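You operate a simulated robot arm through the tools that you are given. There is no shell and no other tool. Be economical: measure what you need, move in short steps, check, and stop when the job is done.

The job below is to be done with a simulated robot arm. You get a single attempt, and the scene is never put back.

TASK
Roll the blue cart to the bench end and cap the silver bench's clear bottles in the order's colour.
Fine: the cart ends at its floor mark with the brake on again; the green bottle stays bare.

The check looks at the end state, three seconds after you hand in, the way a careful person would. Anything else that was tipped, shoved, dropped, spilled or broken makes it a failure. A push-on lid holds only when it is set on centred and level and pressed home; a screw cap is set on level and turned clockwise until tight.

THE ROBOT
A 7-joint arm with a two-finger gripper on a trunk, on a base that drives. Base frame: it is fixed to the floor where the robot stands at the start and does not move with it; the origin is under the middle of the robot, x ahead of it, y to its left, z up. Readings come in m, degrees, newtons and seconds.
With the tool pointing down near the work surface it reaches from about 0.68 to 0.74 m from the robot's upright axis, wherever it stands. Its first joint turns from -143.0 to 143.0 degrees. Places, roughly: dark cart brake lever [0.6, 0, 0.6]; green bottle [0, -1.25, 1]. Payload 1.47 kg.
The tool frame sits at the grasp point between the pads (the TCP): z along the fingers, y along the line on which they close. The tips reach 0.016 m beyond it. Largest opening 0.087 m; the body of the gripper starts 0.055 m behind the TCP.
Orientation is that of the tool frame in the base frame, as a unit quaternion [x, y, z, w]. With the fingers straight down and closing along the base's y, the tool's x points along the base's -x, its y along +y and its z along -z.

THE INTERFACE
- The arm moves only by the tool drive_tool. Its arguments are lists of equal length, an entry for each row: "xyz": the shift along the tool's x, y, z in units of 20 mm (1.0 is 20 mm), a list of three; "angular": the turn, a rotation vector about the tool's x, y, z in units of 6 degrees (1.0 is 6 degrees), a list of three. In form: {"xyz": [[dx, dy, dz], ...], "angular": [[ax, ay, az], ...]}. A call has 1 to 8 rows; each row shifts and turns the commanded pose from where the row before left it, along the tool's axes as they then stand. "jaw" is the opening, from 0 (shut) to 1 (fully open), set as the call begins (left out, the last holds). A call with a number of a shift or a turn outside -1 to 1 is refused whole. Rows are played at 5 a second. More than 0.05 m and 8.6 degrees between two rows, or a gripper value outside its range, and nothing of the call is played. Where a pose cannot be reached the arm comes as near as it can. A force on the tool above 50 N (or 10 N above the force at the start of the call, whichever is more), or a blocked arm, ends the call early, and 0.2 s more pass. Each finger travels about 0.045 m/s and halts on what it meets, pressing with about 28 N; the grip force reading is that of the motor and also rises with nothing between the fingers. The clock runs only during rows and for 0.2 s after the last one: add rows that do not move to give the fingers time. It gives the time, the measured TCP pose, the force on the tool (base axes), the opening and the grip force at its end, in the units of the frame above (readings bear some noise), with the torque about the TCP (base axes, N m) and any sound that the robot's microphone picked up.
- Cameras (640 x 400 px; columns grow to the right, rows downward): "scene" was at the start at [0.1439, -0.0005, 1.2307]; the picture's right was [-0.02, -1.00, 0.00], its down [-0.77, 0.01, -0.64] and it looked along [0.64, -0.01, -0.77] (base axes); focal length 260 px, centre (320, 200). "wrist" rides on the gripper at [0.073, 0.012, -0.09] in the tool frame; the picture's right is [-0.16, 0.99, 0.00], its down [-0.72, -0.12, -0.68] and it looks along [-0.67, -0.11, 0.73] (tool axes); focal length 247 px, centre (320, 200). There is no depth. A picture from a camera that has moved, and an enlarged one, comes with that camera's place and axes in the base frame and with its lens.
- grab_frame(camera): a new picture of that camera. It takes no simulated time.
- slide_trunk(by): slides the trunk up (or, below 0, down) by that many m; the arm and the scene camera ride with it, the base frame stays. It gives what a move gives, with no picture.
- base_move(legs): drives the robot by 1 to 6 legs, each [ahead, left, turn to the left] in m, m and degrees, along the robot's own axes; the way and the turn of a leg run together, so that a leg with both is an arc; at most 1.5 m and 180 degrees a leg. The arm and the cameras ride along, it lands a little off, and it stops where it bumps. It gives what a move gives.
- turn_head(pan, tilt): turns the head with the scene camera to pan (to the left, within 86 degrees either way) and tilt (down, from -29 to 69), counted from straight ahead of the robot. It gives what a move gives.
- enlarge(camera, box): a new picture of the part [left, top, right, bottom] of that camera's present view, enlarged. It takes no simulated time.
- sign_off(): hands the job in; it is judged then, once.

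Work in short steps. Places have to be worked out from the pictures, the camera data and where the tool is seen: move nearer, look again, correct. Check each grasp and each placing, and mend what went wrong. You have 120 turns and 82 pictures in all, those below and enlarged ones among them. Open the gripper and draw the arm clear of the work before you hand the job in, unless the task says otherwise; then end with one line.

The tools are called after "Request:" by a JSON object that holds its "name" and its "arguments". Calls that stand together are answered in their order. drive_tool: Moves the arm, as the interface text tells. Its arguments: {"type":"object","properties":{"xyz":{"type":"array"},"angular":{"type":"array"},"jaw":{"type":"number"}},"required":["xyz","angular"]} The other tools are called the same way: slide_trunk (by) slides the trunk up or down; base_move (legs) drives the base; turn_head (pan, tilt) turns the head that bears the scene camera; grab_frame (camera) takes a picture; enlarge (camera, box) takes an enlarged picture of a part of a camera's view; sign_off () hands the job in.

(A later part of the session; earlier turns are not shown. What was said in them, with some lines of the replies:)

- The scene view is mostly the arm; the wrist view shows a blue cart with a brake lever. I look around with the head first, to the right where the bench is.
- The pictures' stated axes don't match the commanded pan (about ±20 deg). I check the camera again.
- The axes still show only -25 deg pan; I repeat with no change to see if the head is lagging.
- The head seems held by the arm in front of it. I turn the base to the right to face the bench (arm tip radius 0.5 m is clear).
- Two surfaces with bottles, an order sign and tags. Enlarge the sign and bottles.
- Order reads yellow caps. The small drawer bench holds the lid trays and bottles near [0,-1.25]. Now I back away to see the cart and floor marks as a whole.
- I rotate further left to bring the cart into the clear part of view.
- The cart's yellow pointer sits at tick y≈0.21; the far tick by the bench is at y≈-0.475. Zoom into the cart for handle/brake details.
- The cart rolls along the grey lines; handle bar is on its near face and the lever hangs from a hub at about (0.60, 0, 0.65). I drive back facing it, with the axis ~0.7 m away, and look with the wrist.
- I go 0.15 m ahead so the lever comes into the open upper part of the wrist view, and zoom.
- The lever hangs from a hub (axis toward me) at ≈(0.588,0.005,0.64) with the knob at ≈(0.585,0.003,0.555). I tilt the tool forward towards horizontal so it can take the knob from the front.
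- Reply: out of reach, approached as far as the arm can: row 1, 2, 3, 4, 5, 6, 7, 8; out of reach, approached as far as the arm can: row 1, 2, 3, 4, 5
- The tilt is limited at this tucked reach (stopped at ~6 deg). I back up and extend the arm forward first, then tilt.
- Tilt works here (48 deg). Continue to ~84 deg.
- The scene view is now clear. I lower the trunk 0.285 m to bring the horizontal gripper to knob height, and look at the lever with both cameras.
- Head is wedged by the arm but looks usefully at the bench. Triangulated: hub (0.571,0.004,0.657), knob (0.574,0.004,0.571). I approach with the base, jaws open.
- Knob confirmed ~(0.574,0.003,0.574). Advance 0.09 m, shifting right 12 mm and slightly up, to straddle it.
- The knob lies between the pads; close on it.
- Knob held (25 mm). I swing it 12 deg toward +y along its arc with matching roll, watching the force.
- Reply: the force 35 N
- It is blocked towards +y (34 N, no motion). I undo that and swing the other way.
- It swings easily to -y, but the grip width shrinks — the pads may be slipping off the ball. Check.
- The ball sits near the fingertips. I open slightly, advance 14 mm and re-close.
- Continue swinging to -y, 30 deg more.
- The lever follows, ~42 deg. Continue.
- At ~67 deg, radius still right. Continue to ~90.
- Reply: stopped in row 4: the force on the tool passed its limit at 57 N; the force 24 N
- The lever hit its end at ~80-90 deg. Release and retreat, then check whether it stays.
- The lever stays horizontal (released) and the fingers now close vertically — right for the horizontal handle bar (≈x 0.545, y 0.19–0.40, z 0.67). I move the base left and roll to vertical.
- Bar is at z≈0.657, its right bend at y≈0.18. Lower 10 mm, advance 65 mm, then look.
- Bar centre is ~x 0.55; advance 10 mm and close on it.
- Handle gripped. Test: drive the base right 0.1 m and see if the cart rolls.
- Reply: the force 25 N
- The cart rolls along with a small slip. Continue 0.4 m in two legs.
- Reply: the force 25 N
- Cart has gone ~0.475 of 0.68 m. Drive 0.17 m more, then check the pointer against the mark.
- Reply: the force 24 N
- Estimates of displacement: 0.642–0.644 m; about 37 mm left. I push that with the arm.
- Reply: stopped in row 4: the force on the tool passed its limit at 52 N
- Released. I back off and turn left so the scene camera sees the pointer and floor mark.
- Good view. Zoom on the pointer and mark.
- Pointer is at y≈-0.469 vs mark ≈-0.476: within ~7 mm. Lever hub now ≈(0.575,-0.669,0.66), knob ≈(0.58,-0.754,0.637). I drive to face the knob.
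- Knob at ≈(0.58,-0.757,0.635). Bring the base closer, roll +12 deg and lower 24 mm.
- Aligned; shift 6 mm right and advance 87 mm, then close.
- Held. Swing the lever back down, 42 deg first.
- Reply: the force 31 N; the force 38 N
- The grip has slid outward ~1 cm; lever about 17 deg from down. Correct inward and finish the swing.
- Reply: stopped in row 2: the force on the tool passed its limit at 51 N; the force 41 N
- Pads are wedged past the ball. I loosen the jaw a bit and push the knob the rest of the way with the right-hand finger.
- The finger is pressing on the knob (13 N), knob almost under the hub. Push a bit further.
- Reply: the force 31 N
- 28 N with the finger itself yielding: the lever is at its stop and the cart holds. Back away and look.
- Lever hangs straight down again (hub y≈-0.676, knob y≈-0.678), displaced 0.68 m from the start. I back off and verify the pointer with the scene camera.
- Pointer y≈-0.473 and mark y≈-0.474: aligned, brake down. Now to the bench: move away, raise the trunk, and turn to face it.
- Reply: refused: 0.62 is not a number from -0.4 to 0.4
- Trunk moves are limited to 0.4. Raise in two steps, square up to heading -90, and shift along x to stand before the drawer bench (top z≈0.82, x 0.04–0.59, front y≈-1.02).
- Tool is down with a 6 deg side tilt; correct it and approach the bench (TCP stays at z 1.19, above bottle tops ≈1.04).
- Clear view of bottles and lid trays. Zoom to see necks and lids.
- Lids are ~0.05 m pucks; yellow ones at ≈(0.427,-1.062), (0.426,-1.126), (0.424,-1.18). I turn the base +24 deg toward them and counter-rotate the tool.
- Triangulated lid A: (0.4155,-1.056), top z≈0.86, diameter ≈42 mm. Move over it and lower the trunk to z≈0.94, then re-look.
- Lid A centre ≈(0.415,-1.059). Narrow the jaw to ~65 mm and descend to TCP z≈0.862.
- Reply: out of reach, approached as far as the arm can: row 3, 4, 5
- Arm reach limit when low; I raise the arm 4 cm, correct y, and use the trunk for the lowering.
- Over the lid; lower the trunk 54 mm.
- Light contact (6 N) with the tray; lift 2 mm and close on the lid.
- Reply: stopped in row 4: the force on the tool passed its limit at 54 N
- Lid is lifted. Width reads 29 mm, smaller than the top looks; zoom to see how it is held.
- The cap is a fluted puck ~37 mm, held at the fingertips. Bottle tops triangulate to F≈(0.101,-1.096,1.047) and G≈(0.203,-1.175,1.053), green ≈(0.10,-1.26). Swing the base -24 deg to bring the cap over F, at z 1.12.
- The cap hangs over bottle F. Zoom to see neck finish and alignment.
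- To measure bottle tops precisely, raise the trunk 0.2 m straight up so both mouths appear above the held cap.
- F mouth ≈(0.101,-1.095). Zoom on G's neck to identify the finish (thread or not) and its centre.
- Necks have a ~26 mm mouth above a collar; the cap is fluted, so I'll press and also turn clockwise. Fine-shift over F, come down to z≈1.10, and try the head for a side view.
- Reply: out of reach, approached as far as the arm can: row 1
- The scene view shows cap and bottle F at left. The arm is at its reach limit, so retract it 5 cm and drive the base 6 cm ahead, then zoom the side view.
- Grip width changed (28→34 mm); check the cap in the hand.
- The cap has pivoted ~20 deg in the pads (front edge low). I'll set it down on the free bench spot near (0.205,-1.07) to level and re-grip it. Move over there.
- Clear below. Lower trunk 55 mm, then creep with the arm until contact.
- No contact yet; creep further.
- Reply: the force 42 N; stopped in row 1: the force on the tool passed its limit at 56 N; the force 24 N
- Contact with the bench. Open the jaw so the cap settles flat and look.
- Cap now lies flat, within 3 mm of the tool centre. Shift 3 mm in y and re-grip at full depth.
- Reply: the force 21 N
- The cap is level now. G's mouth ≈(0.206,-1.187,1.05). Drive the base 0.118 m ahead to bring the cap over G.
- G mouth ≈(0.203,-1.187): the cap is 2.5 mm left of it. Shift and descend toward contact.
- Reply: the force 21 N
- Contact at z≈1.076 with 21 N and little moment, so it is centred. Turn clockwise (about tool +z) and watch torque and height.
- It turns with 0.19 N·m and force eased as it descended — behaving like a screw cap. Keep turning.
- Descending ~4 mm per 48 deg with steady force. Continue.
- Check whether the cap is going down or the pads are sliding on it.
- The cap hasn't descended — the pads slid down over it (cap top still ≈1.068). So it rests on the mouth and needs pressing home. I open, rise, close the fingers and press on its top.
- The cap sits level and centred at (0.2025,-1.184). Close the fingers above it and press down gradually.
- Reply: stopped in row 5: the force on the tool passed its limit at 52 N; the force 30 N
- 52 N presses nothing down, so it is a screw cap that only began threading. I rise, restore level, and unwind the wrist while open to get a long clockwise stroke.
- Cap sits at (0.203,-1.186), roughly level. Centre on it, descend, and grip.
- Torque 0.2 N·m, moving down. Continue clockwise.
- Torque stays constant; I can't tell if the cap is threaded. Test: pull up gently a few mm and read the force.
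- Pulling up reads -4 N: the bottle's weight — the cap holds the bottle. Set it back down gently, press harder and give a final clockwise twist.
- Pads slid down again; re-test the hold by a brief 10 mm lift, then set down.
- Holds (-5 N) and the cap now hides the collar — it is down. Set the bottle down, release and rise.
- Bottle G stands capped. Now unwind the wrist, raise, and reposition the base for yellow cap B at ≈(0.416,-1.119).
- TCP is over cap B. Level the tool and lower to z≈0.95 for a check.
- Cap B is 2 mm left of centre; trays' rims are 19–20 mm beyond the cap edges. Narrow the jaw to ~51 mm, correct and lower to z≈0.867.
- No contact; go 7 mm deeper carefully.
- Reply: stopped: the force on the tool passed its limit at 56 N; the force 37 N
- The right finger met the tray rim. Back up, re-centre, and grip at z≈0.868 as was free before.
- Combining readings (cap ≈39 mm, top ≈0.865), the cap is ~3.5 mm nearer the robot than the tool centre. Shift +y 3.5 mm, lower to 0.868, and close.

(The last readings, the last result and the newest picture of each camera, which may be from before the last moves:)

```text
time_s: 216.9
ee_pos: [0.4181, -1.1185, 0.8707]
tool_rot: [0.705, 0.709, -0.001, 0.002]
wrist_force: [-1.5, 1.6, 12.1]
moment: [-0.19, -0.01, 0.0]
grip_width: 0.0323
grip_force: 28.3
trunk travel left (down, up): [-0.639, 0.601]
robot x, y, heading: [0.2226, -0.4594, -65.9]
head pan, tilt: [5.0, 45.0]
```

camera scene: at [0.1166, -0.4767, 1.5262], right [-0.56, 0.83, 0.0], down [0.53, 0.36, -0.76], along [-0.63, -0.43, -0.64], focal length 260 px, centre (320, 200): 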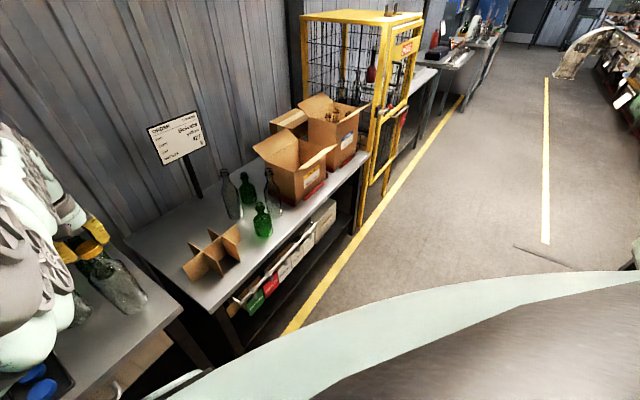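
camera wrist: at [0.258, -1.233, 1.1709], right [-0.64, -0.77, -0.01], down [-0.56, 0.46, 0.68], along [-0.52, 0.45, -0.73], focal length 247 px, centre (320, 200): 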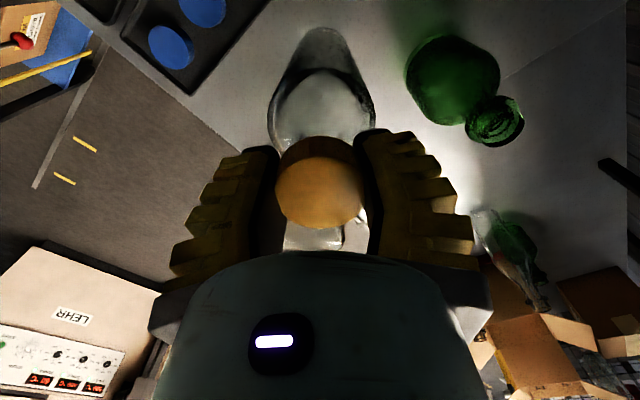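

Gripped and centred. To get a deeper hold, open slightly (cap now centred), descend a few mm between cap and rims, then close fully.

Request:
{"name": "drive_tool", "arguments": {"xyz": [[0, 0, 0], [0, 0, 0], [0, 0, 0.15], [0, 0, 0.15], [0, 0, 0]], "angular": [[0, 0, 0], [0, 0, 0], [0, 0, 0], [0, 0, 0], [0, 0, 0]], "jaw": 0.42}}

Request:
{"name": "drive_tool", "arguments": {"xyz": [[0, 0, 0], [0, 0, 0], [0, 0, 0], [0, 0, 0]], "angular": [[0, 0, 0], [0, 0, 0], [0, 0, 0], [0, 0, 0]], "jaw": 0}}

```text
time_s: 218.1
ee_pos: [0.4193, -1.1186, 0.8625]
tool_rot: [0.706, 0.708, 0.0, 0.0]
wrist_force: [0.2, 0.0, 0.4]
moment: [-0.05, 0.02, -0.02]
grip_width: 0.0423
grip_force: 4.0
trunk travel left (down, up): [-0.639, 0.601]
robot x, y, heading: [0.2217, -0.4588, -65.9]
head pan, tilt: [5.0, 45.0]
```

```text
time_s: 219.1
ee_pos: [0.4169, -1.1193, 0.8639]
tool_rot: [0.706, 0.708, 0.0, 0.001]
wrist_force: [-1.0, -0.2, 3.2]
moment: [-0.06, 0.0, -0.05]
grip_width: 0.036
grip_force: 28.6
trunk travel left (down, up): [-0.639, 0.601]
robot x, y, heading: [0.2206, -0.459, -65.9]
head pan, tilt: [5.0, 45.0]
```

Deep, clean grip (36 mm). Lift and drive to bring it over bottle F (≈0.102,-1.094).

Request:
{"name": "slide_trunk", "arguments": {"by": 0.28}}

Request:
{"name": "base_move", "arguments": {"legs": [[0, 0, -24.1], [-0.048, -0.029, 0]]}}

Request:
{"name": "drive_tool", "arguments": {"xyz": [[0, 0, 0], [0, 0, 0], [0, 0, 0], [0, 0, 0], [0, 0, 0]], "angular": [[0, 0, -1], [0, 0, -1], [0, 0, -1], [0, 0, -1], [0, 0, 0]]}}

```text
time_s: 221.9
ee_pos: [0.4177, -1.1173, 1.1441]
tool_rot: [0.706, 0.708, 0.0, 0.001]
wrist_force: [-0.4, -0.8, -0.8]
moment: [-0.01, -0.02, -0.01]
grip_width: 0.0345
grip_force: 27.8
trunk travel left (down, up): [-0.919, 0.321]
robot x, y, heading: [0.2224, -0.4604, -65.8]
head pan, tilt: [5.0, 45.0]
```

```text
time_s: 224.1
ee_pos: [0.105, -1.0924, 1.1432]
tool_rot: [0.837, 0.547, 0.0, 0.001]
wrist_force: [-0.2, 0.1, -0.4]
moment: [-0.03, 0.02, 0.02]
grip_width: 0.0344
grip_force: 28.2
trunk travel left (down, up): [-0.919, 0.321]
robot x, y, heading: [0.1913, -0.4114, -89.6]
head pan, tilt: [5.0, 45.0]
```

```text
time_s: 225.3
ee_pos: [0.1062, -1.0925, 1.1434]
tool_rot: [0.705, 0.709, -0.001, 0.001]
wrist_force: [1.0, 0.0, 0.6]
moment: [0.03, 0.01, -0.02]
grip_width: 0.0341
grip_force: 27.7
trunk travel left (down, up): [-0.919, 0.321]
robot x, y, heading: [0.1942, -0.4138, -89.8]
head pan, tilt: [5.0, 45.0]
```

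Check the cap's levelness and F's mouth relative to it.

Request:
{"name": "enlarge", "arguments": {"camera": "wrist", "box": [200, 40, 440, 240]}}

```text
2.00 times, centred on (320, 140) of wrist
camera zoom: at [0.1158, -1.0194, 1.232], right [0.99, -0.15, 0.0], down [-0.11, -0.72, 0.68], along [-0.1, -0.67, -0.73], focal length 494 px, centre (320, 320)
```

zoom: 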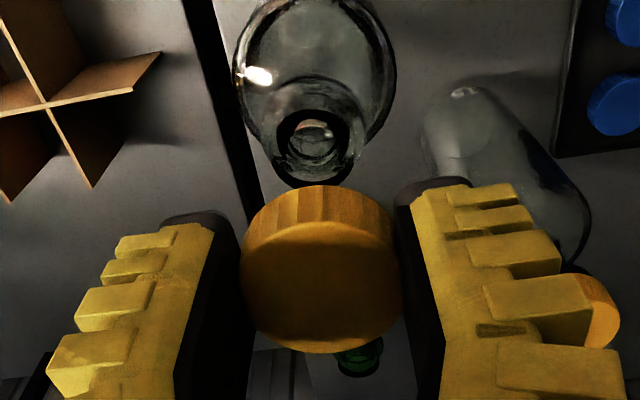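

Cap is level; F's mouth ≈(0.1017,-1.0948). Shift -4 mm x, -3 mm y and descend.

Request:
{"name": "drive_tool", "arguments": {"xyz": [[-0.15, -0.2, 0.5], [0, 0, 0.8], [0, 0, 0.8], [0, 0, 0.8], [0, 0, 0.3], [0, 0, 0]], "angular": [[0, 0, 0], [0, 0, 0], [0, 0, 0], [0, 0, 0], [0, 0, 0], [0, 0, 0]]}}

Request:
{"name": "drive_tool", "arguments": {"xyz": [[0, 0, 0.1], [0, 0, 0.1], [0, 0, 0]], "angular": [[0, 0, 0], [0, 0, 0], [0, 0, 0]]}}

Request:
{"name": "drive_tool", "arguments": {"xyz": [[0, 0, 0.1], [0, 0, 0.1], [0, 0, 0]], "angular": [[0, 0, 0], [0, 0, 0], [0, 0, 0]]}}

```text
time_s: 226.7
ee_pos: [0.1014, -1.1006, 1.0822]
tool_rot: [0.705, 0.709, -0.003, 0.004]
wrist_force: [-1.0, -1.5, 21.8]
moment: [0.25, 0.02, 0.05]
grip_width: 0.0366
grip_force: 28.1
trunk travel left (down, up): [-0.919, 0.321]
robot x, y, heading: [0.1928, -0.4089, -89.9]
head pan, tilt: [5.0, 45.0]
```

```text
time_s: 227.5
ee_pos: [0.1013, -1.0958, 1.0764]
tool_rot: [0.705, 0.709, 0.001, 0.002]
wrist_force: [-1.5, -1.5, 11.3]
moment: [0.17, 0.07, -0.04]
grip_width: 0.0358
grip_force: 27.8
trunk travel left (down, up): [-0.919, 0.321]
robot x, y, heading: [0.194, -0.413, -89.4]
head pan, tilt: [5.0, 45.0]
```

```text
time_s: 228.3
ee_pos: [0.1003, -1.1004, 1.0749]
tool_rot: [0.706, 0.708, -0.002, 0.003]
wrist_force: [-0.7, 0.7, 24.5]
moment: [0.33, -0.39, 0.06]
grip_width: 0.0365
grip_force: 27.3
trunk travel left (down, up): [-0.919, 0.321]
robot x, y, heading: [0.1918, -0.4131, -89.7]
head pan, tilt: [5.0, 45.0]
```

Contact came early and off-centre (moment says contact at +x,+y), so the cap is too far -x/-y. Back up, shift (+3,+4 mm), and check the cap.

Request:
{"name": "drive_tool", "arguments": {"xyz": [[0, 0, -0.5], [0, 0, -1], [0, 0, -1], [0.17, 0.13, 0], [0, 0, 0]], "angular": [[0, 0, 0], [0, 0, 0], [0, 0, 0], [0, 0, 0], [0, 0, 0]]}}

Request:
{"name": "enlarge", "arguments": {"camera": "wrist", "box": [200, 40, 440, 240]}}

```text
time_s: 229.5
ee_pos: [0.1031, -1.0926, 1.1204]
tool_rot: [0.705, 0.709, 0.0, 0.0]
wrist_force: [0.6, -0.3, -0.3]
moment: [-0.02, 0.0, -0.02]
grip_width: 0.0351
grip_force: 28.1
trunk travel left (down, up): [-0.919, 0.321]
robot x, y, heading: [0.1921, -0.4088, -89.7]
head pan, tilt: [5.0, 45.0]
```

```text
2.00 times, centred on (320, 140) of wrist
camera zoom: at [0.1141, -1.0195, 1.2095], right [0.99, -0.15, 0.0], down [-0.11, -0.72, 0.68], along [-0.1, -0.67, -0.73], focal length 494 px, centre (320, 320)
```

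zoom: 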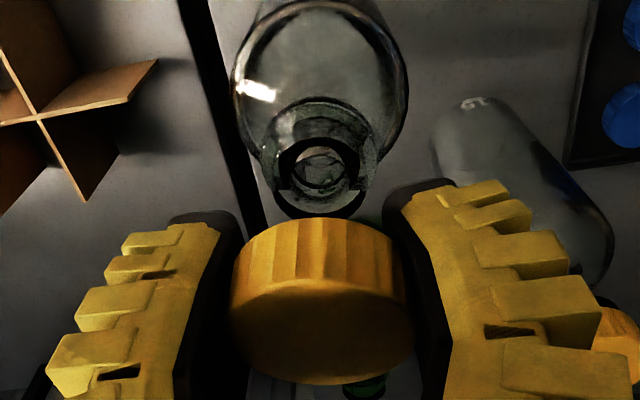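

The cap got tipped ~12 deg by the off-centre contact. I'll re-level it on the bench at the same free spot, as before, then retry with F's mouth at ≈(0.103,-1.092).

Request:
{"name": "base_move", "arguments": {"legs": [[-0.026, 0.1, 0]]}}

Request:
{"name": "slide_trunk", "arguments": {"by": -0.24}}

Request:
{"name": "drive_tool", "arguments": {"xyz": [[0, 0, 0.2], [0, 0, 0.2], [0, 0, 0.2], [0, 0, 0]], "angular": [[0, 0, 0], [0, 0, 0], [0, 0, 0], [0, 0, 0]]}}

```text
time_s: 230.7
ee_pos: [0.2001, -1.0668, 1.1208]
tool_rot: [0.706, 0.708, 0.0, 0.001]
wrist_force: [0.3, 0.2, -1.0]
moment: [-0.02, 0.04, 0.0]
grip_width: 0.0353
grip_force: 28.2
trunk travel left (down, up): [-0.919, 0.321]
robot x, y, heading: [0.2889, -0.3832, -90.1]
head pan, tilt: [5.0, 45.0]
```

```text
time_s: 233.2
ee_pos: [0.2001, -1.0669, 0.8801]
tool_rot: [0.706, 0.708, 0.0, 0.001]
wrist_force: [-0.1, -0.8, 0.8]
moment: [0.01, -0.04, 0.0]
grip_width: 0.035
grip_force: 27.9
trunk travel left (down, up): [-0.679, 0.561]
robot x, y, heading: [0.2911, -0.3828, -89.8]
head pan, tilt: [5.0, 45.0]
```

```text
time_s: 234.2
ee_pos: [0.1997, -1.0668, 0.8685]
tool_rot: [0.706, 0.708, 0.0, 0.001]
wrist_force: [-0.3, 0.6, 0.1]
moment: [-0.02, 0.01, -0.05]
grip_width: 0.035
grip_force: 28.3
trunk travel left (down, up): [-0.679, 0.561]
robot x, y, heading: [0.2925, -0.3834, -90.0]
head pan, tilt: [5.0, 45.0]
```

Creep on down.

Request:
{"name": "drive_tool", "arguments": {"xyz": [[0, 0, 0.15], [0, 0, 0.15], [0, 0, 0.15], [0, 0, 0]], "angular": [[0, 0, 0], [0, 0, 0], [0, 0, 0], [0, 0, 0]]}}

Request:
{"name": "drive_tool", "arguments": {"xyz": [[0, 0, 0.1], [0, 0, 0.1], [0, 0, 0.1], [0, 0, 0]], "angular": [[0, 0, 0], [0, 0, 0], [0, 0, 0], [0, 0, 0]]}}

```text
time_s: 235.2
ee_pos: [0.2005, -1.0667, 0.8605]
tool_rot: [0.706, 0.708, 0.001, 0.002]
wrist_force: [-0.7, -0.6, -1.5]
moment: [0.01, -0.02, -0.02]
grip_width: 0.035
grip_force: 28.9
trunk travel left (down, up): [-0.679, 0.561]
robot x, y, heading: [0.2891, -0.382, -89.5]
head pan, tilt: [5.0, 45.0]
```

```text
time_s: 236.2
ee_pos: [0.201, -1.0669, 0.8557]
tool_rot: [0.706, 0.708, 0.0, 0.001]
wrist_force: [2.2, 9.4, 20.2]
moment: [0.2, 0.27, -0.15]
grip_width: 0.0356
grip_force: 28.2
trunk travel left (down, up): [-0.679, 0.561]
robot x, y, heading: [0.2889, -0.3852, -90.0]
head pan, tilt: [5.0, 45.0]
```

Contact. Open a little so the cap drops flat, then re-grip (tips just off the bench) and lift.

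Request:
{"name": "drive_tool", "arguments": {"xyz": [[0, 0, 0], [0, 0, 0], [0, 0, 0], [0, 0, 0]], "angular": [[0, 0, 0], [0, 0, 0], [0, 0, 0], [0, 0, 0]], "jaw": 0.6}}

Request:
{"name": "enlarge", "arguments": {"camera": "wrist", "box": [200, 60, 440, 260]}}

```text
time_s: 237.2
ee_pos: [0.2007, -1.0691, 0.8547]
tool_rot: [0.706, 0.708, -0.001, 0.002]
wrist_force: [1.0, 0.0, 8.3]
moment: [0.0, 0.01, 0.04]
grip_width: 0.0525
grip_force: 9.7
trunk travel left (down, up): [-0.679, 0.561]
robot x, y, heading: [0.2883, -0.3828, -89.9]
head pan, tilt: [5.0, 45.0]
```

```text
2.00 times, centred on (320, 160) of wrist
camera zoom: at [0.211, -0.9946, 0.9437], right [0.99, -0.15, 0.0], down [-0.11, -0.72, 0.68], along [-0.1, -0.67, -0.73], focal length 494 px, centre (320, 280)
```

zoom: 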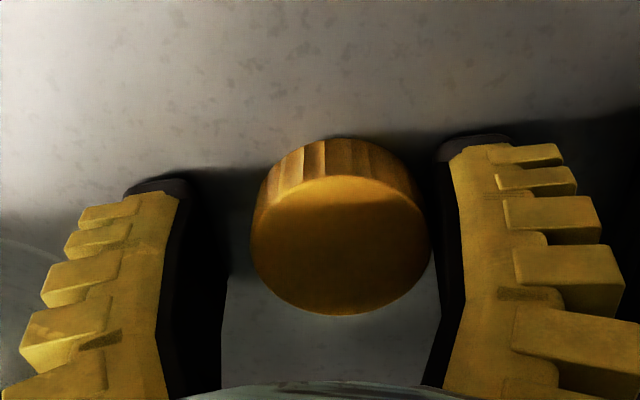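

Cap is flat; it sits ~4.5 mm to +x. Raise 2 mm, centre, close, and lift.

Request:
{"name": "drive_tool", "arguments": {"xyz": [[0, 0, -0.12], [0, 0.2, 0], [0, 0, 0]], "angular": [[0, 0, 0], [0, 0, 0], [0, 0, 0]]}}

Request:
{"name": "drive_tool", "arguments": {"xyz": [[0, 0, 0], [0, 0, 0], [0, 0, 0], [0, 0, 0], [0, 0, 0]], "angular": [[0, 0, 0], [0, 0, 0], [0, 0, 0], [0, 0, 0], [0, 0, 0]], "jaw": 0}}

Request:
{"name": "slide_trunk", "arguments": {"by": 0.255}}

```text
time_s: 237.9
ee_pos: [0.2047, -1.0668, 0.8556]
tool_rot: [0.705, 0.709, 0.001, 0.001]
wrist_force: [0.3, 0.5, -0.2]
moment: [-0.02, 0.0, -0.01]
grip_width: 0.0573
grip_force: 3.9
trunk travel left (down, up): [-0.679, 0.561]
robot x, y, heading: [0.2895, -0.3839, -89.8]
head pan, tilt: [5.0, 45.0]
```

```text
time_s: 239.2
ee_pos: [0.2042, -1.0671, 0.8561]
tool_rot: [0.705, 0.709, 0.0, 0.001]
wrist_force: [-0.6, 2.2, 5.2]
moment: [-0.01, 0.09, -0.03]
grip_width: 0.0353
grip_force: 28.0
trunk travel left (down, up): [-0.679, 0.561]
robot x, y, heading: [0.2929, -0.3856, -89.9]
head pan, tilt: [5.0, 45.0]
```

```text
time_s: 241.8
ee_pos: [0.2041, -1.0659, 1.1099]
tool_rot: [0.705, 0.709, 0.0, 0.001]
wrist_force: [-0.6, 0.6, 0.7]
moment: [0.02, -0.01, -0.03]
grip_width: 0.0342
grip_force: 28.3
trunk travel left (down, up): [-0.934, 0.306]
robot x, y, heading: [0.2932, -0.3834, -90.2]
head pan, tilt: [5.0, 45.0]
```

Clean grip again. Drive over F aiming TCP (0.1035,-1.0915).

Request:
{"name": "base_move", "arguments": {"legs": [[0.025, -0.1, 0]]}}

Request:
{"name": "drive_tool", "arguments": {"xyz": [[0, 0, 0], [0, 0, 0]], "angular": [[0, 0, 0], [0, 0, 0]]}}

Request:
{"name": "drive_tool", "arguments": {"xyz": [[0, 0, 0], [0, 0, 0]], "angular": [[0, 0, 0], [0, 0, 0]]}}

```text
time_s: 242.9
ee_pos: [0.1043, -1.0911, 1.1113]
tool_rot: [0.706, 0.708, -0.001, 0.001]
wrist_force: [-0.3, 0.4, 0.4]
moment: [0.02, -0.01, 0.01]
grip_width: 0.0336
grip_force: 28.0
trunk travel left (down, up): [-0.934, 0.306]
robot x, y, heading: [0.1905, -0.4093, -90.1]
head pan, tilt: [5.0, 45.0]
```

```text
time_s: 243.5
ee_pos: [0.1046, -1.0915, 1.1112]
tool_rot: [0.706, 0.708, 0.001, 0.0]
wrist_force: [-1.0, -1.0, 0.0]
moment: [-0.01, -0.02, -0.01]
grip_width: 0.0337
grip_force: 27.6
trunk travel left (down, up): [-0.934, 0.306]
robot x, y, heading: [0.1892, -0.4133, -90.2]
head pan, tilt: [5.0, 45.0]
```

```text
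time_s: 244.1
ee_pos: [0.1037, -1.0905, 1.1111]
tool_rot: [0.706, 0.708, 0.0, 0.001]
wrist_force: [-0.1, 0.3, 0.6]
moment: [0.02, -0.03, 0.01]
grip_width: 0.0337
grip_force: 27.9
trunk travel left (down, up): [-0.934, 0.306]
robot x, y, heading: [0.192, -0.4124, -89.8]
head pan, tilt: [5.0, 45.0]
```

On target within a millimetre. Descend to just above contact and then creep, reading the moments.

Request:
{"name": "drive_tool", "arguments": {"xyz": [[0, 0, 0.5], [0, 0, 0.5], [0, 0, 0.35], [0, 0, 0]], "angular": [[0, 0, 0], [0, 0, 0], [0, 0, 0], [0, 0, 0]]}}

Request:
{"name": "drive_tool", "arguments": {"xyz": [[0, 0, 0.1], [0, 0, 0.1], [0, 0, 0]], "angular": [[0, 0, 0], [0, 0, 0], [0, 0, 0]]}}

```text
time_s: 245.1
ee_pos: [0.1036, -1.0906, 1.0836]
tool_rot: [0.706, 0.708, 0.0, 0.001]
wrist_force: [0.1, 1.0, 0.3]
moment: [0.03, 0.02, -0.01]
grip_width: 0.0337
grip_force: 27.7
trunk travel left (down, up): [-0.934, 0.306]
robot x, y, heading: [0.186, -0.4102, -90.1]
head pan, tilt: [5.0, 45.0]
```

```text
time_s: 245.9
ee_pos: [0.1041, -1.0892, 1.079]
tool_rot: [0.706, 0.708, 0.0, 0.0]
wrist_force: [0.1, 0.3, -2.9]
moment: [0.04, -0.01, 0.03]
grip_width: 0.0338
grip_force: 27.7
trunk travel left (down, up): [-0.934, 0.306]
robot x, y, heading: [0.1887, -0.4123, -89.9]
head pan, tilt: [5.0, 45.0]
```

Request:
{"name": "drive_tool", "arguments": {"xyz": [[0, 0, 0.1], [0, 0, 0]], "angular": [[0, 0, 0], [0, 0, 0]]}}

Request:
{"name": "drive_tool", "arguments": {"xyz": [[0, 0, 0.1], [0, 0, 0]], "angular": [[0, 0, 0], [0, 0, 0]]}}

```text
time_s: 246.5
ee_pos: [0.1032, -1.0911, 1.0783]
tool_rot: [0.705, 0.709, 0.0, 0.001]
wrist_force: [0.0, 3.1, 7.7]
moment: [0.36, 0.0, 0.02]
grip_width: 0.0334
grip_force: 27.2
trunk travel left (down, up): [-0.934, 0.306]
robot x, y, heading: [0.1915, -0.4102, -89.7]
head pan, tilt: [5.0, 45.0]
```

```text
time_s: 247.1
ee_pos: [0.1043, -1.0941, 1.0771]
tool_rot: [0.706, 0.708, -0.002, 0.002]
wrist_force: [-0.3, 3.4, 15.2]
moment: [0.17, 0.12, -0.05]
grip_width: 0.0342
grip_force: 28.1
trunk travel left (down, up): [-0.934, 0.306]
robot x, y, heading: [0.192, -0.4087, -89.9]
head pan, tilt: [5.0, 45.0]
```

Same contact height and force pattern as for G. Nudge +1.5 mm in y and press slightly more.

Request:
{"name": "drive_tool", "arguments": {"xyz": [[0.08, 0, 0.1], [0, 0, 0.1], [0, 0, 0]], "angular": [[0, 0, 0], [0, 0, 0], [0, 0, 0]]}}

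```text
time_s: 247.9
ee_pos: [0.104, -1.0928, 1.0726]
tool_rot: [0.706, 0.708, -0.001, 0.002]
wrist_force: [-0.4, 1.2, 23.0]
moment: [-0.07, 0.03, -0.01]
grip_width: 0.0362
grip_force: 27.6
trunk travel left (down, up): [-0.934, 0.306]
robot x, y, heading: [0.1901, -0.4113, -89.9]
head pan, tilt: [5.0, 45.0]
```

Seated: 23 N, moments near zero. Now turn clockwise.

Request:
{"name": "drive_tool", "arguments": {"xyz": [[0, 0, 0], [0, 0, 0], [0, 0, 0], [0, 0, 0], [0, 0, 0], [0, 0, 0], [0, 0, 0], [0, 0, 0]], "angular": [[0, 0, 1], [0, 0, 1], [0, 0, 1], [0, 0, 1], [0, 0, 1], [0, 0, 1], [0, 0, 1], [0, 0, 1]]}}

Request:
{"name": "drive_tool", "arguments": {"xyz": [[0, 0, 0.02], [0, 0, 0.02], [0, 0, 0.02], [0, 0, 0.02], [0, 0, 0.02], [0, 0, 0.02], [0, 0, 0.02], [0, 0, 0]], "angular": [[0, 0, 1], [0, 0, 1], [0, 0, 1], [0, 0, 1], [0, 0, 1], [0, 0, 1], [0, 0, 1], [0, 0, 1]]}}

Request:
{"name": "drive_tool", "arguments": {"xyz": [[0, 0, 0.02], [0, 0, 0.02], [0, 0, 0.02], [0, 0, 0.02], [0, 0, 0.02], [0, 0, 0.02], [0, 0, 0.02], [0, 0, 0]], "angular": [[0, 0, 1], [0, 0, 1], [0, 0, 1], [0, 0, 1], [0, 0, 1], [0, 0, 1], [0, 0, 1], [0, 0, 1]]}}

```text
time_s: 249.7
ee_pos: [0.1048, -1.0919, 1.0722]
tool_rot: [0.933, 0.36, 0.0, 0.001]
wrist_force: [-1.0, 0.8, 13.7]
moment: [-0.07, 0.11, 0.2]
grip_width: 0.035
grip_force: 28.2
trunk travel left (down, up): [-0.934, 0.306]
robot x, y, heading: [0.1911, -0.4072, -89.8]
head pan, tilt: [5.0, 45.0]
```

```text
time_s: 251.5
ee_pos: [0.1045, -1.092, 1.0708]
tool_rot: [0.999, -0.052, 0.001, 0.001]
wrist_force: [0.7, -1.6, 17.0]
moment: [-0.07, -0.04, 0.24]
grip_width: 0.0356
grip_force: 27.8
trunk travel left (down, up): [-0.934, 0.306]
robot x, y, heading: [0.1883, -0.4103, -89.9]
head pan, tilt: [5.0, 45.0]
```

```text
time_s: 253.3
ee_pos: [0.1058, -1.0912, 1.0655]
tool_rot: [0.891, -0.453, 0.002, 0.0]
wrist_force: [0.8, -0.7, 9.5]
moment: [0.01, -0.07, 0.11]
grip_width: 0.0354
grip_force: 28.3
trunk travel left (down, up): [-0.934, 0.306]
robot x, y, heading: [0.1867, -0.4127, -89.8]
head pan, tilt: [5.0, 45.0]
```

Same signature as G. Test with a gentle lift of ~8 mm.

Request:
{"name": "drive_tool", "arguments": {"xyz": [[0, 0, -0.15], [0, 0, -0.15], [0, 0, -0.15], [0, 0, 0]], "angular": [[0, 0, 0], [0, 0, 0], [0, 0, 0], [0, 0, 0]]}}

```text
time_s: 254.3
ee_pos: [0.1055, -1.0887, 1.0753]
tool_rot: [0.892, -0.452, 0.001, 0.0]
wrist_force: [-0.3, -0.5, -5.0]
moment: [0.02, 0.01, 0.02]
grip_width: 0.0337
grip_force: 28.1
trunk travel left (down, up): [-0.934, 0.306]
robot x, y, heading: [0.1898, -0.4127, -89.9]
head pan, tilt: [5.0, 45.0]
```

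It lifts the bottle (-5 N). Set it down, then press the top firmly with closed fingers as I did for G.

Request:
{"name": "drive_tool", "arguments": {"xyz": [[0, 0, 0.15], [0, 0, 0.15], [0, 0, 0.15], [0, 0, 0.1], [0, 0, 0]], "angular": [[0, 0, 0], [0, 0, 0], [0, 0, 0], [0, 0, 0], [0, 0, 0]]}}

Request:
{"name": "drive_tool", "arguments": {"xyz": [[0, 0, 0.06], [0, 0, 0], [0, 0, 1], [0, 0, 0]], "angular": [[0, 0, 1], [0, 0, 1], [0, 0, 0], [0, 0, 0]], "jaw": 0}}

```text
time_s: 255.5
ee_pos: [0.1025, -1.0921, 1.0671]
tool_rot: [0.891, -0.453, 0.0, 0.002]
wrist_force: [-2.2, 2.3, 16.0]
moment: [0.12, 0.06, 0.09]
grip_width: 0.0349
grip_force: 28.1
trunk travel left (down, up): [-0.934, 0.306]
robot x, y, heading: [0.1915, -0.412, -89.9]
head pan, tilt: [5.0, 45.0]
```

```text
time_s: 256.5
ee_pos: [0.1059, -1.0831, 1.0546]
tool_rot: [0.839, -0.544, 0.001, 0.0]
wrist_force: [0.3, -1.1, 0.0]
moment: [-0.09, -0.07, -0.01]
grip_width: 0.0352
grip_force: 27.6
out of reach, approached as far as the arm can: row 3
trunk travel left (down, up): [-0.934, 0.306]
robot x, y, heading: [0.1916, -0.4116, -89.8]
head pan, tilt: [5.0, 45.0]
```

I mistakenly sent a large down-step; the pads slid down and the arm shifted ~9 mm in +y, force is zero now. Release here and rise to look.

Request:
{"name": "drive_tool", "arguments": {"xyz": [[0, 0, 0], [0, 0, 0], [0, 0, 0], [0, 0, 0]], "angular": [[0, 0, 0], [0, 0, 0], [0, 0, 0], [0, 0, 0]], "jaw": 0.75}}

Request:
{"name": "slide_trunk", "arguments": {"by": 0.06}}

Request:
{"name": "grab_frame", "arguments": {"camera": "wrist"}}

```text
time_s: 257.5
ee_pos: [0.1049, -1.0843, 1.0561]
tool_rot: [0.839, -0.544, 0.002, 0.0]
wrist_force: [-0.2, 0.7, -0.7]
moment: [0.01, 0.01, 0.02]
grip_width: 0.0694
grip_force: 3.1
trunk travel left (down, up): [-0.934, 0.306]
robot x, y, heading: [0.1934, -0.4116, -90.1]
head pan, tilt: [5.0, 45.0]
```

```text
time_s: 258.5
ee_pos: [0.1064, -1.083, 1.116]
tool_rot: [0.839, -0.544, 0.003, 0.0]
wrist_force: [0.2, -0.1, 0.0]
moment: [-0.02, -0.01, 0.01]
grip_width: 0.0694
grip_force: 3.1
trunk travel left (down, up): [-0.994, 0.246]
robot x, y, heading: [0.1888, -0.4112, -89.8]
head pan, tilt: [5.0, 45.0]
```

```text
0 pictures are left
camera wrist: at [0.1242, -1.1551, 1.2048], right [-0.97, -0.26, 0.0], down [-0.19, 0.71, 0.68], along [-0.18, 0.66, -0.73], focal length 247 px, centre (320, 200)
```

wrist: 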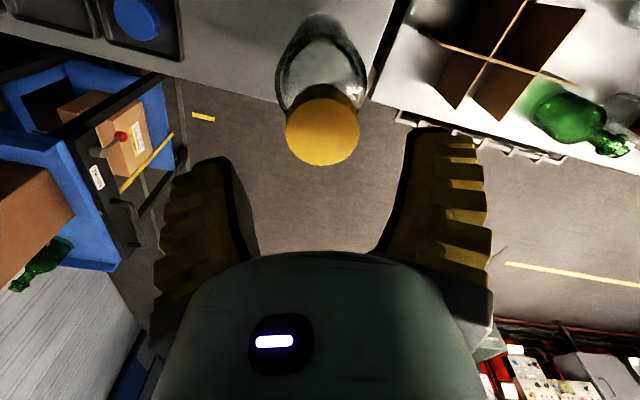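

Bottle F stands upright with the cap on and level at (0.105,-1.089). Press its top with closed fingers, as for G.

Request:
{"name": "drive_tool", "arguments": {"xyz": [[0.23, 0.16, 0], [0, 0, 0], [0, 0, 0], [0, 0, 0], [0, 0, 0.5], [0, 0, 0.4], [0, 0, 0.1], [0, 0, 0]], "angular": [[0, 0, 0], [0, 0, 0], [0, 0, 0], [0, 0, 0], [0, 0, 0], [0, 0, 0], [0, 0, 0], [0, 0, 0]], "jaw": 0}}

Request:
{"name": "drive_tool", "arguments": {"xyz": [[0, 0, 0.1], [0, 0, 0.1], [0, 0, 0.1], [0, 0, 0.1], [0, 0, 0]], "angular": [[0, 0, 0], [0, 0, 0], [0, 0, 0], [0, 0, 0], [0, 0, 0]]}}

```text
time_s: 260.3
ee_pos: [0.1054, -1.0828, 1.1166]
tool_rot: [0.84, -0.543, 0.001, 0.0]
wrist_force: [0.4, 0.5, 0.4]
moment: [-0.02, 0.01, -0.02]
grip_width: 0.0
grip_force: 28.1
out of reach, approached as far as the arm can: row 1, 5, 6
trunk travel left (down, up): [-0.994, 0.246]
robot x, y, heading: [0.1917, -0.4126, -89.6]
head pan, tilt: [5.0, 45.0]
```

```text
time_s: 261.5
ee_pos: [0.1069, -1.0798, 1.1095]
tool_rot: [0.84, -0.543, 0.0, 0.0]
wrist_force: [0.6, 0.4, 0.0]
moment: [-0.02, -0.01, 0.04]
grip_width: 0.0
grip_force: 28.1
out of reach, approached as far as the arm can: row 2
trunk travel left (down, up): [-0.994, 0.246]
robot x, y, heading: [0.1904, -0.4104, -89.9]
head pan, tilt: [5.0, 45.0]
```

At the reach limit; raise the arm 5 cm, advance the base slightly, and lower with the trunk.

Request:
{"name": "drive_tool", "arguments": {"xyz": [[0, 0, -1], [0, 0, -1], [0, 0, -0.5], [0, 0, 0]], "angular": [[0, 0, 0], [0, 0, 0], [0, 0, 0], [0, 0, 0]]}}

Request:
{"name": "base_move", "arguments": {"legs": [[0.03, 0, 0]]}}

```text
time_s: 262.5
ee_pos: [0.1045, -1.0803, 1.1598]
tool_rot: [0.84, -0.543, 0.001, 0.0]
wrist_force: [-0.3, 0.7, -0.5]
moment: [0.03, 0.02, 0.02]
grip_width: 0.0
grip_force: 28.2
trunk travel left (down, up): [-0.994, 0.246]
robot x, y, heading: [0.1869, -0.4091, -90.0]
head pan, tilt: [5.0, 45.0]
```

```text
time_s: 263.4
ee_pos: [0.1045, -1.1107, 1.158]
tool_rot: [0.839, -0.544, 0.001, -0.001]
wrist_force: [0.1, -0.3, 0.0]
moment: [-0.01, 0.01, 0.03]
grip_width: 0.0002
grip_force: 28.0
trunk travel left (down, up): [-0.994, 0.246]
robot x, y, heading: [0.1892, -0.4405, -89.7]
head pan, tilt: [5.0, 45.0]
```

Bring the tool back over the cap centre (y -1.089) and lower the trunk.

Request:
{"name": "drive_tool", "arguments": {"xyz": [[-0.48, -0.23, 0], [-0.49, -0.23, 0], [0, 0, 0]], "angular": [[0, 0, 0], [0, 0, 0], [0, 0, 0]]}}

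Request:
{"name": "slide_trunk", "arguments": {"by": -0.055}}

Request:
{"name": "drive_tool", "arguments": {"xyz": [[0, 0, 0.1], [0, 0, 0.1], [0, 0, 0.1], [0, 0, 0.1], [0, 0, 0]], "angular": [[0, 0, 0], [0, 0, 0], [0, 0, 0], [0, 0, 0], [0, 0, 0]]}}

```text
time_s: 264.2
ee_pos: [0.105, -1.0892, 1.1575]
tool_rot: [0.84, -0.543, 0.002, 0.001]
wrist_force: [-0.6, 0.7, -0.2]
moment: [0.01, 0.0, -0.02]
grip_width: 0.0
grip_force: 28.4
trunk travel left (down, up): [-0.994, 0.246]
robot x, y, heading: [0.1918, -0.4401, -89.9]
head pan, tilt: [5.0, 45.0]
```

```text
time_s: 265.1
ee_pos: [0.1062, -1.0886, 1.1051]
tool_rot: [0.839, -0.544, 0.001, 0.001]
wrist_force: [-1.0, -0.6, 0.0]
moment: [0.04, 0.0, 0.0]
grip_width: 0.0002
grip_force: 28.2
trunk travel left (down, up): [-0.939, 0.301]
robot x, y, heading: [0.1885, -0.4443, -89.8]
head pan, tilt: [5.0, 45.0]
```

```text
time_s: 266.3
ee_pos: [0.1058, -1.0884, 1.097]
tool_rot: [0.84, -0.543, 0.001, 0.0]
wrist_force: [-0.1, 0.5, -0.9]
moment: [0.0, 0.03, 0.04]
grip_width: 0.0
grip_force: 28.3
trunk travel left (down, up): [-0.939, 0.301]
robot x, y, heading: [0.192, -0.4389, -90.2]
head pan, tilt: [5.0, 45.0]
```

Centred, z 1.097. Creep down to contact and press.

Request:
{"name": "drive_tool", "arguments": {"xyz": [[0, 0, 0.1], [0, 0, 0.1], [0, 0, 0.1], [0, 0, 0]], "angular": [[0, 0, 0], [0, 0, 0], [0, 0, 0], [0, 0, 0]]}}

Request:
{"name": "drive_tool", "arguments": {"xyz": [[0, 0, 0.1], [0, 0, 0.1], [0, 0, 0.1], [0, 0, 0]], "angular": [[0, 0, 0], [0, 0, 0], [0, 0, 0], [0, 0, 0]]}}

```text
time_s: 267.3
ee_pos: [0.1049, -1.091, 1.0919]
tool_rot: [0.84, -0.543, 0.002, 0.001]
wrist_force: [0.7, 3.7, 17.3]
moment: [0.09, 0.02, 0.0]
grip_width: 0.0061
grip_force: 28.3
trunk travel left (down, up): [-0.939, 0.301]
robot x, y, heading: [0.1879, -0.44, -89.9]
head pan, tilt: [5.0, 45.0]
```

```text
time_s: 268.0
ee_pos: [0.1043, -1.097, 1.0917]
tool_rot: [0.839, -0.544, 0.005, 0.005]
wrist_force: [0.0, 5.4, 37.2]
moment: [0.3, 0.0, 0.03]
grip_width: 0.0061
grip_force: 28.0
trunk travel left (down, up): [-0.939, 0.301]
robot x, y, heading: [0.1901, -0.4403, -89.6]
head pan, tilt: [5.0, 45.0]
stopped in row 3: the force on the tool passed its limit at 53 N (the readings are from after the stop); the commanded pose is now the measured one
```

Same seated height as G (tips at ≈1.076) under 53 N. For tightness I'll repeat G's second clockwise stroke: rise, level, unwind the wrist open.

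Request:
{"name": "drive_tool", "arguments": {"xyz": [[0, 0, -1], [0, 0, -1], [-0.32, -0.14, 0], [0, 0, 0], [0, 0, 0], [0, 0, 0], [0, 0, 0], [0, 0, 0]], "angular": [[0, 0, 0], [0, 0, 0], [0.03, -0.13, 0], [0, 0, -1], [0, 0, -1], [0, 0, -1], [0, 0, -1], [0, 0, -1]], "jaw": 0.75}}

Request:
{"name": "drive_tool", "arguments": {"xyz": [[0, 0, 0], [0, 0, 0], [0, 0, 0], [0, 0, 0], [0, 0, 0], [0, 0, 0], [0, 0, 0], [0, 0, 0]], "angular": [[0, 0, -1], [0, 0, -1], [0, 0, -1], [0, 0, -1], [0, 0, -1], [0, 0, -1], [0, 0, -1], [0, 0, -1]]}}

Request:
{"name": "drive_tool", "arguments": {"xyz": [[0, 0, 0], [0, 0, 0], [0, 0, 0], [0, 0, 0], [0, 0, 0], [0, 0, 0], [0, 0, 0], [0, 0, 0]], "angular": [[0, 0, -1], [0, 0, -1], [0, 0, -1], [0, 0, -1], [0, 0, -1], [0, 0, -1], [0, 0, -1], [0, 0, -1]]}}

Request:
{"name": "drive_tool", "arguments": {"xyz": [[0, 0, 0], [0, 0, 0], [0, 0, 0], [0, 0, 0], [0, 0, 0], [0, 0, 0], [0, 0, 0], [0, 0, 0]], "angular": [[0, 0, -1], [0, 0, -1], [0, 0, -1], [0, 0, -1], [0, 0, -1], [0, 0, -1], [0, 0, -1], [0, 0, -1]]}}

Request:
{"name": "drive_tool", "arguments": {"xyz": [[0, 0, 0], [0, 0, 0], [0, 0, 0], [0, 0, 0], [0, 0, 0], [0, 0, 0], [0, 0, 0], [0, 0, 0]], "angular": [[0, 0, -1], [0, 0, -1], [0, 0, -1], [0, 0, -1], [0, 0, -1], [0, 0, -1], [0, 0, -1], [0, 0, 0]]}}

```text
time_s: 269.8
ee_pos: [0.1066, -1.0836, 1.127]
tool_rot: [0.952, -0.306, -0.002, -0.005]
wrist_force: [-0.5, -0.2, 0.0]
moment: [0.04, -0.02, -0.01]
grip_width: 0.0693
grip_force: 3.0
trunk travel left (down, up): [-0.939, 0.301]
robot x, y, heading: [0.1875, -0.442, -90.1]
head pan, tilt: [5.0, 45.0]
```

```text
time_s: 271.6
ee_pos: [0.1056, -1.0846, 1.1254]
tool_rot: [0.994, 0.107, 0.0, -0.005]
wrist_force: [0.7, 0.2, 0.1]
moment: [0.02, -0.02, -0.04]
grip_width: 0.0693
grip_force: 3.2
trunk travel left (down, up): [-0.939, 0.301]
robot x, y, heading: [0.1916, -0.4382, -89.8]
head pan, tilt: [5.0, 45.0]
```

```text
time_s: 273.4
ee_pos: [0.1053, -1.0833, 1.1273]
tool_rot: [0.865, 0.503, 0.002, -0.005]
wrist_force: [-0.1, 0.0, 0.4]
moment: [-0.02, 0.03, 0.01]
grip_width: 0.0694
grip_force: 2.8
trunk travel left (down, up): [-0.939, 0.301]
robot x, y, heading: [0.1891, -0.4396, -89.9]
head pan, tilt: [5.0, 45.0]
```

```text
time_s: 275.2
ee_pos: [0.1045, -1.0835, 1.1274]
tool_rot: [0.586, 0.81, 0.003, -0.003]
wrist_force: [0.2, 0.3, 0.2]
moment: [0.03, 0.01, -0.02]
grip_width: 0.069
grip_force: 3.3
trunk travel left (down, up): [-0.939, 0.301]
robot x, y, heading: [0.1969, -0.4371, -90.0]
head pan, tilt: [5.0, 45.0]
```

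```text
time_s: 277.0
ee_pos: [0.1044, -1.0824, 1.1287]
tool_rot: [0.257, 0.966, 0.004, -0.002]
wrist_force: [-0.1, -0.9, -0.1]
moment: [0.03, 0.01, 0.04]
grip_width: 0.0694
grip_force: 3.8
trunk travel left (down, up): [-0.939, 0.301]
robot x, y, heading: [0.1904, -0.4391, -90.2]
head pan, tilt: [5.0, 45.0]
```

Centre over the cap (y −1.090), descend to 1.072 and grip.

Request:
{"name": "drive_tool", "arguments": {"xyz": [[-0.17, -0.3, 0], [0, 0, 0.9], [0, 0, 0.9], [0, 0, 0.9], [0, 0, 0]], "angular": [[0, 0, 0], [0, 0, 0], [0, 0, 0], [0, 0, 0], [0, 0, 0]]}}

Request:
{"name": "drive_tool", "arguments": {"xyz": [[0, 0, 0], [0, 0, 0], [0, 0, 0], [0, 0, 0], [0, 0, 0.15], [0, 0, 0]], "angular": [[0, 0, 0], [0, 0, 0], [0, 0, 0], [0, 0, 0], [0, 0, 0], [0, 0, 0]], "jaw": 0}}

Request:
{"name": "drive_tool", "arguments": {"xyz": [[0, 0, 0], [0, 0, 0], [0, 0, 0], [0, 0, 0], [0, 0, 0], [0, 0, 0], [0, 0, 0], [0, 0, 0]], "angular": [[0, 0, 1], [0, 0, 1], [0, 0, 1], [0, 0, 1], [0, 0, 1], [0, 0, 1], [0, 0, 1], [0, 0, 1]]}}

```text
time_s: 278.2
ee_pos: [0.1043, -1.0912, 1.0725]
tool_rot: [0.258, 0.966, 0.005, -0.001]
wrist_force: [-0.3, 0.1, 0.1]
moment: [0.01, -0.03, 0.05]
grip_width: 0.0693
grip_force: 2.3
trunk travel left (down, up): [-0.939, 0.301]
robot x, y, heading: [0.1883, -0.4424, -90.0]
head pan, tilt: [5.0, 45.0]
```

```text
time_s: 279.6
ee_pos: [0.1057, -1.092, 1.0715]
tool_rot: [0.258, 0.966, 0.003, -0.001]
wrist_force: [3.5, 1.8, 18.5]
moment: [-0.03, -0.05, 0.07]
grip_width: 0.0353
grip_force: 28.3
trunk travel left (down, up): [-0.939, 0.301]
robot x, y, heading: [0.1958, -0.4393, -90.0]
head pan, tilt: [5.0, 45.0]
```

```text
time_s: 281.4
ee_pos: [0.1046, -1.0933, 1.0716]
tool_rot: [0.629, 0.777, 0.003, -0.003]
wrist_force: [-1.4, -2.6, 9.3]
moment: [-0.19, 0.11, 0.03]
grip_width: 0.0354
grip_force: 28.1
trunk travel left (down, up): [-0.939, 0.301]
robot x, y, heading: [0.1887, -0.4408, -90.0]
head pan, tilt: [5.0, 45.0]
```

Continue turning clockwise for the rest of the stroke.

Request:
{"name": "drive_tool", "arguments": {"xyz": [[0, 0, 0.05], [0, 0, 0.05], [0, 0, 0], [0, 0, 0], [0, 0, 0], [0, 0, 0], [0, 0, 0], [0, 0, 0]], "angular": [[0, 0, 1], [0, 0, 1], [0, 0, 1], [0, 0, 1], [0, 0, 1], [0, 0, 1], [0, 0, 1], [0, 0, 1]]}}

Request:
{"name": "drive_tool", "arguments": {"xyz": [[0, 0, 0], [0, 0, 0], [0, 0, 0], [0, 0, 0], [0, 0, 0], [0, 0, 0], [0, 0, 0], [0, 0, 0]], "angular": [[0, 0, 1], [0, 0, 1], [0, 0, 1], [0, 0, 1], [0, 0, 1], [0, 0, 1], [0, 0, 1], [0, 0, 1]]}}

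Request:
{"name": "drive_tool", "arguments": {"xyz": [[0, 0, 0.05], [0, 0, 0], [0, 0, 0], [0, 0, 0], [0, 0, 0], [0, 0, 0], [0, 0, 0], [0, 0, 0]], "angular": [[0, 0, 1], [0, 0, 1], [0, 0, 1], [0, 0, 1], [0, 0, 1], [0, 0, 1], [0, 0, 1], [0, 0, 1]]}}

```text
time_s: 283.2
ee_pos: [0.1042, -1.0918, 1.0693]
tool_rot: [0.891, 0.455, 0.001, -0.004]
wrist_force: [-1.6, 0.3, 18.4]
moment: [0.13, 0.03, 0.27]
grip_width: 0.0356
grip_force: 27.8
trunk travel left (down, up): [-0.939, 0.301]
robot x, y, heading: [0.1913, -0.4422, -89.8]
head pan, tilt: [5.0, 45.0]
```

```text
time_s: 285.0
ee_pos: [0.1045, -1.0911, 1.0695]
tool_rot: [0.999, 0.053, -0.001, -0.004]
wrist_force: [0.3, 1.1, 11.6]
moment: [0.06, -0.21, 0.2]
grip_width: 0.0351
grip_force: 28.3
trunk travel left (down, up): [-0.939, 0.301]
robot x, y, heading: [0.191, -0.4412, -89.9]
head pan, tilt: [5.0, 45.0]
```

```text
time_s: 286.8
ee_pos: [0.1053, -1.0911, 1.0679]
tool_rot: [0.934, -0.357, -0.002, -0.005]
wrist_force: [1.9, -0.6, 8.9]
moment: [0.01, -0.23, 0.16]
grip_width: 0.0349
grip_force: 28.6
trunk travel left (down, up): [-0.939, 0.301]
robot x, y, heading: [0.191, -0.4429, -90.0]
head pan, tilt: [5.0, 45.0]
```

Torque tracks bench friction (bottle turning with the cap), so the cap is tight to the bottle. Release and rise clear.

Request:
{"name": "drive_tool", "arguments": {"xyz": [[0, 0, 0], [0, 0, 0], [0, 0, 0], [0, 0, 0], [0, 0, -0.5], [0, 0, -1], [0, 0, -1], [0, 0, -1]], "angular": [[0, 0, 0], [0, 0, 0], [0, 0, 0], [0, 0, 0], [0, 0, 0], [0, 0, 0], [0, 0, 0], [0, 0, 0]], "jaw": 0.8}}

Request:
{"name": "slide_trunk", "arguments": {"by": 0.08}}

Request:
{"name": "base_move", "arguments": {"legs": [[-0.35, -0.1, 0]]}}

```text
time_s: 288.6
ee_pos: [0.1047, -1.088, 1.1379]
tool_rot: [0.934, -0.357, -0.002, -0.004]
wrist_force: [-0.4, -0.3, 0.6]
moment: [-0.01, 0.0, -0.04]
grip_width: 0.073
grip_force: 2.5
trunk travel left (down, up): [-0.939, 0.301]
robot x, y, heading: [0.1877, -0.4377, -90.0]
head pan, tilt: [5.0, 45.0]
```

```text
time_s: 289.8
ee_pos: [0.1052, -1.09, 1.2166]
tool_rot: [0.934, -0.357, -0.001, -0.004]
wrist_force: [-0.6, 0.0, 0.0]
moment: [-0.03, -0.01, -0.03]
grip_width: 0.0731
grip_force: 2.1
trunk travel left (down, up): [-1.019, 0.221]
robot x, y, heading: [0.1929, -0.4395, -90.0]
head pan, tilt: [5.0, 45.0]
```

```text
time_s: 292.1
ee_pos: [0.009, -0.7403, 1.2161]
tool_rot: [0.935, -0.354, -0.002, -0.005]
wrist_force: [-0.4, -0.4, -0.7]
moment: [0.01, 0.0, 0.02]
grip_width: 0.0731
grip_force: 2.6
trunk travel left (down, up): [-1.019, 0.221]
robot x, y, heading: [0.0896, -0.0894, -89.7]
head pan, tilt: [5.0, 45.0]
```

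The arm is clear with the gripper open, the cart is at its mark with the brake on, and both clear bottles are capped. I hand the job in.

Request:
{"name": "sign_off", "arguments": {}}

```text
The job is handed in.
```

The blue cart is at its floor mark by the bench with the brake lever back down. Both clear bottles on the silver bench have yellow caps, pressed and turned clockwise; I didn't touch the green one. The last picture was taken before the final press and twist on the second bottle. After that I went by force readings alone.
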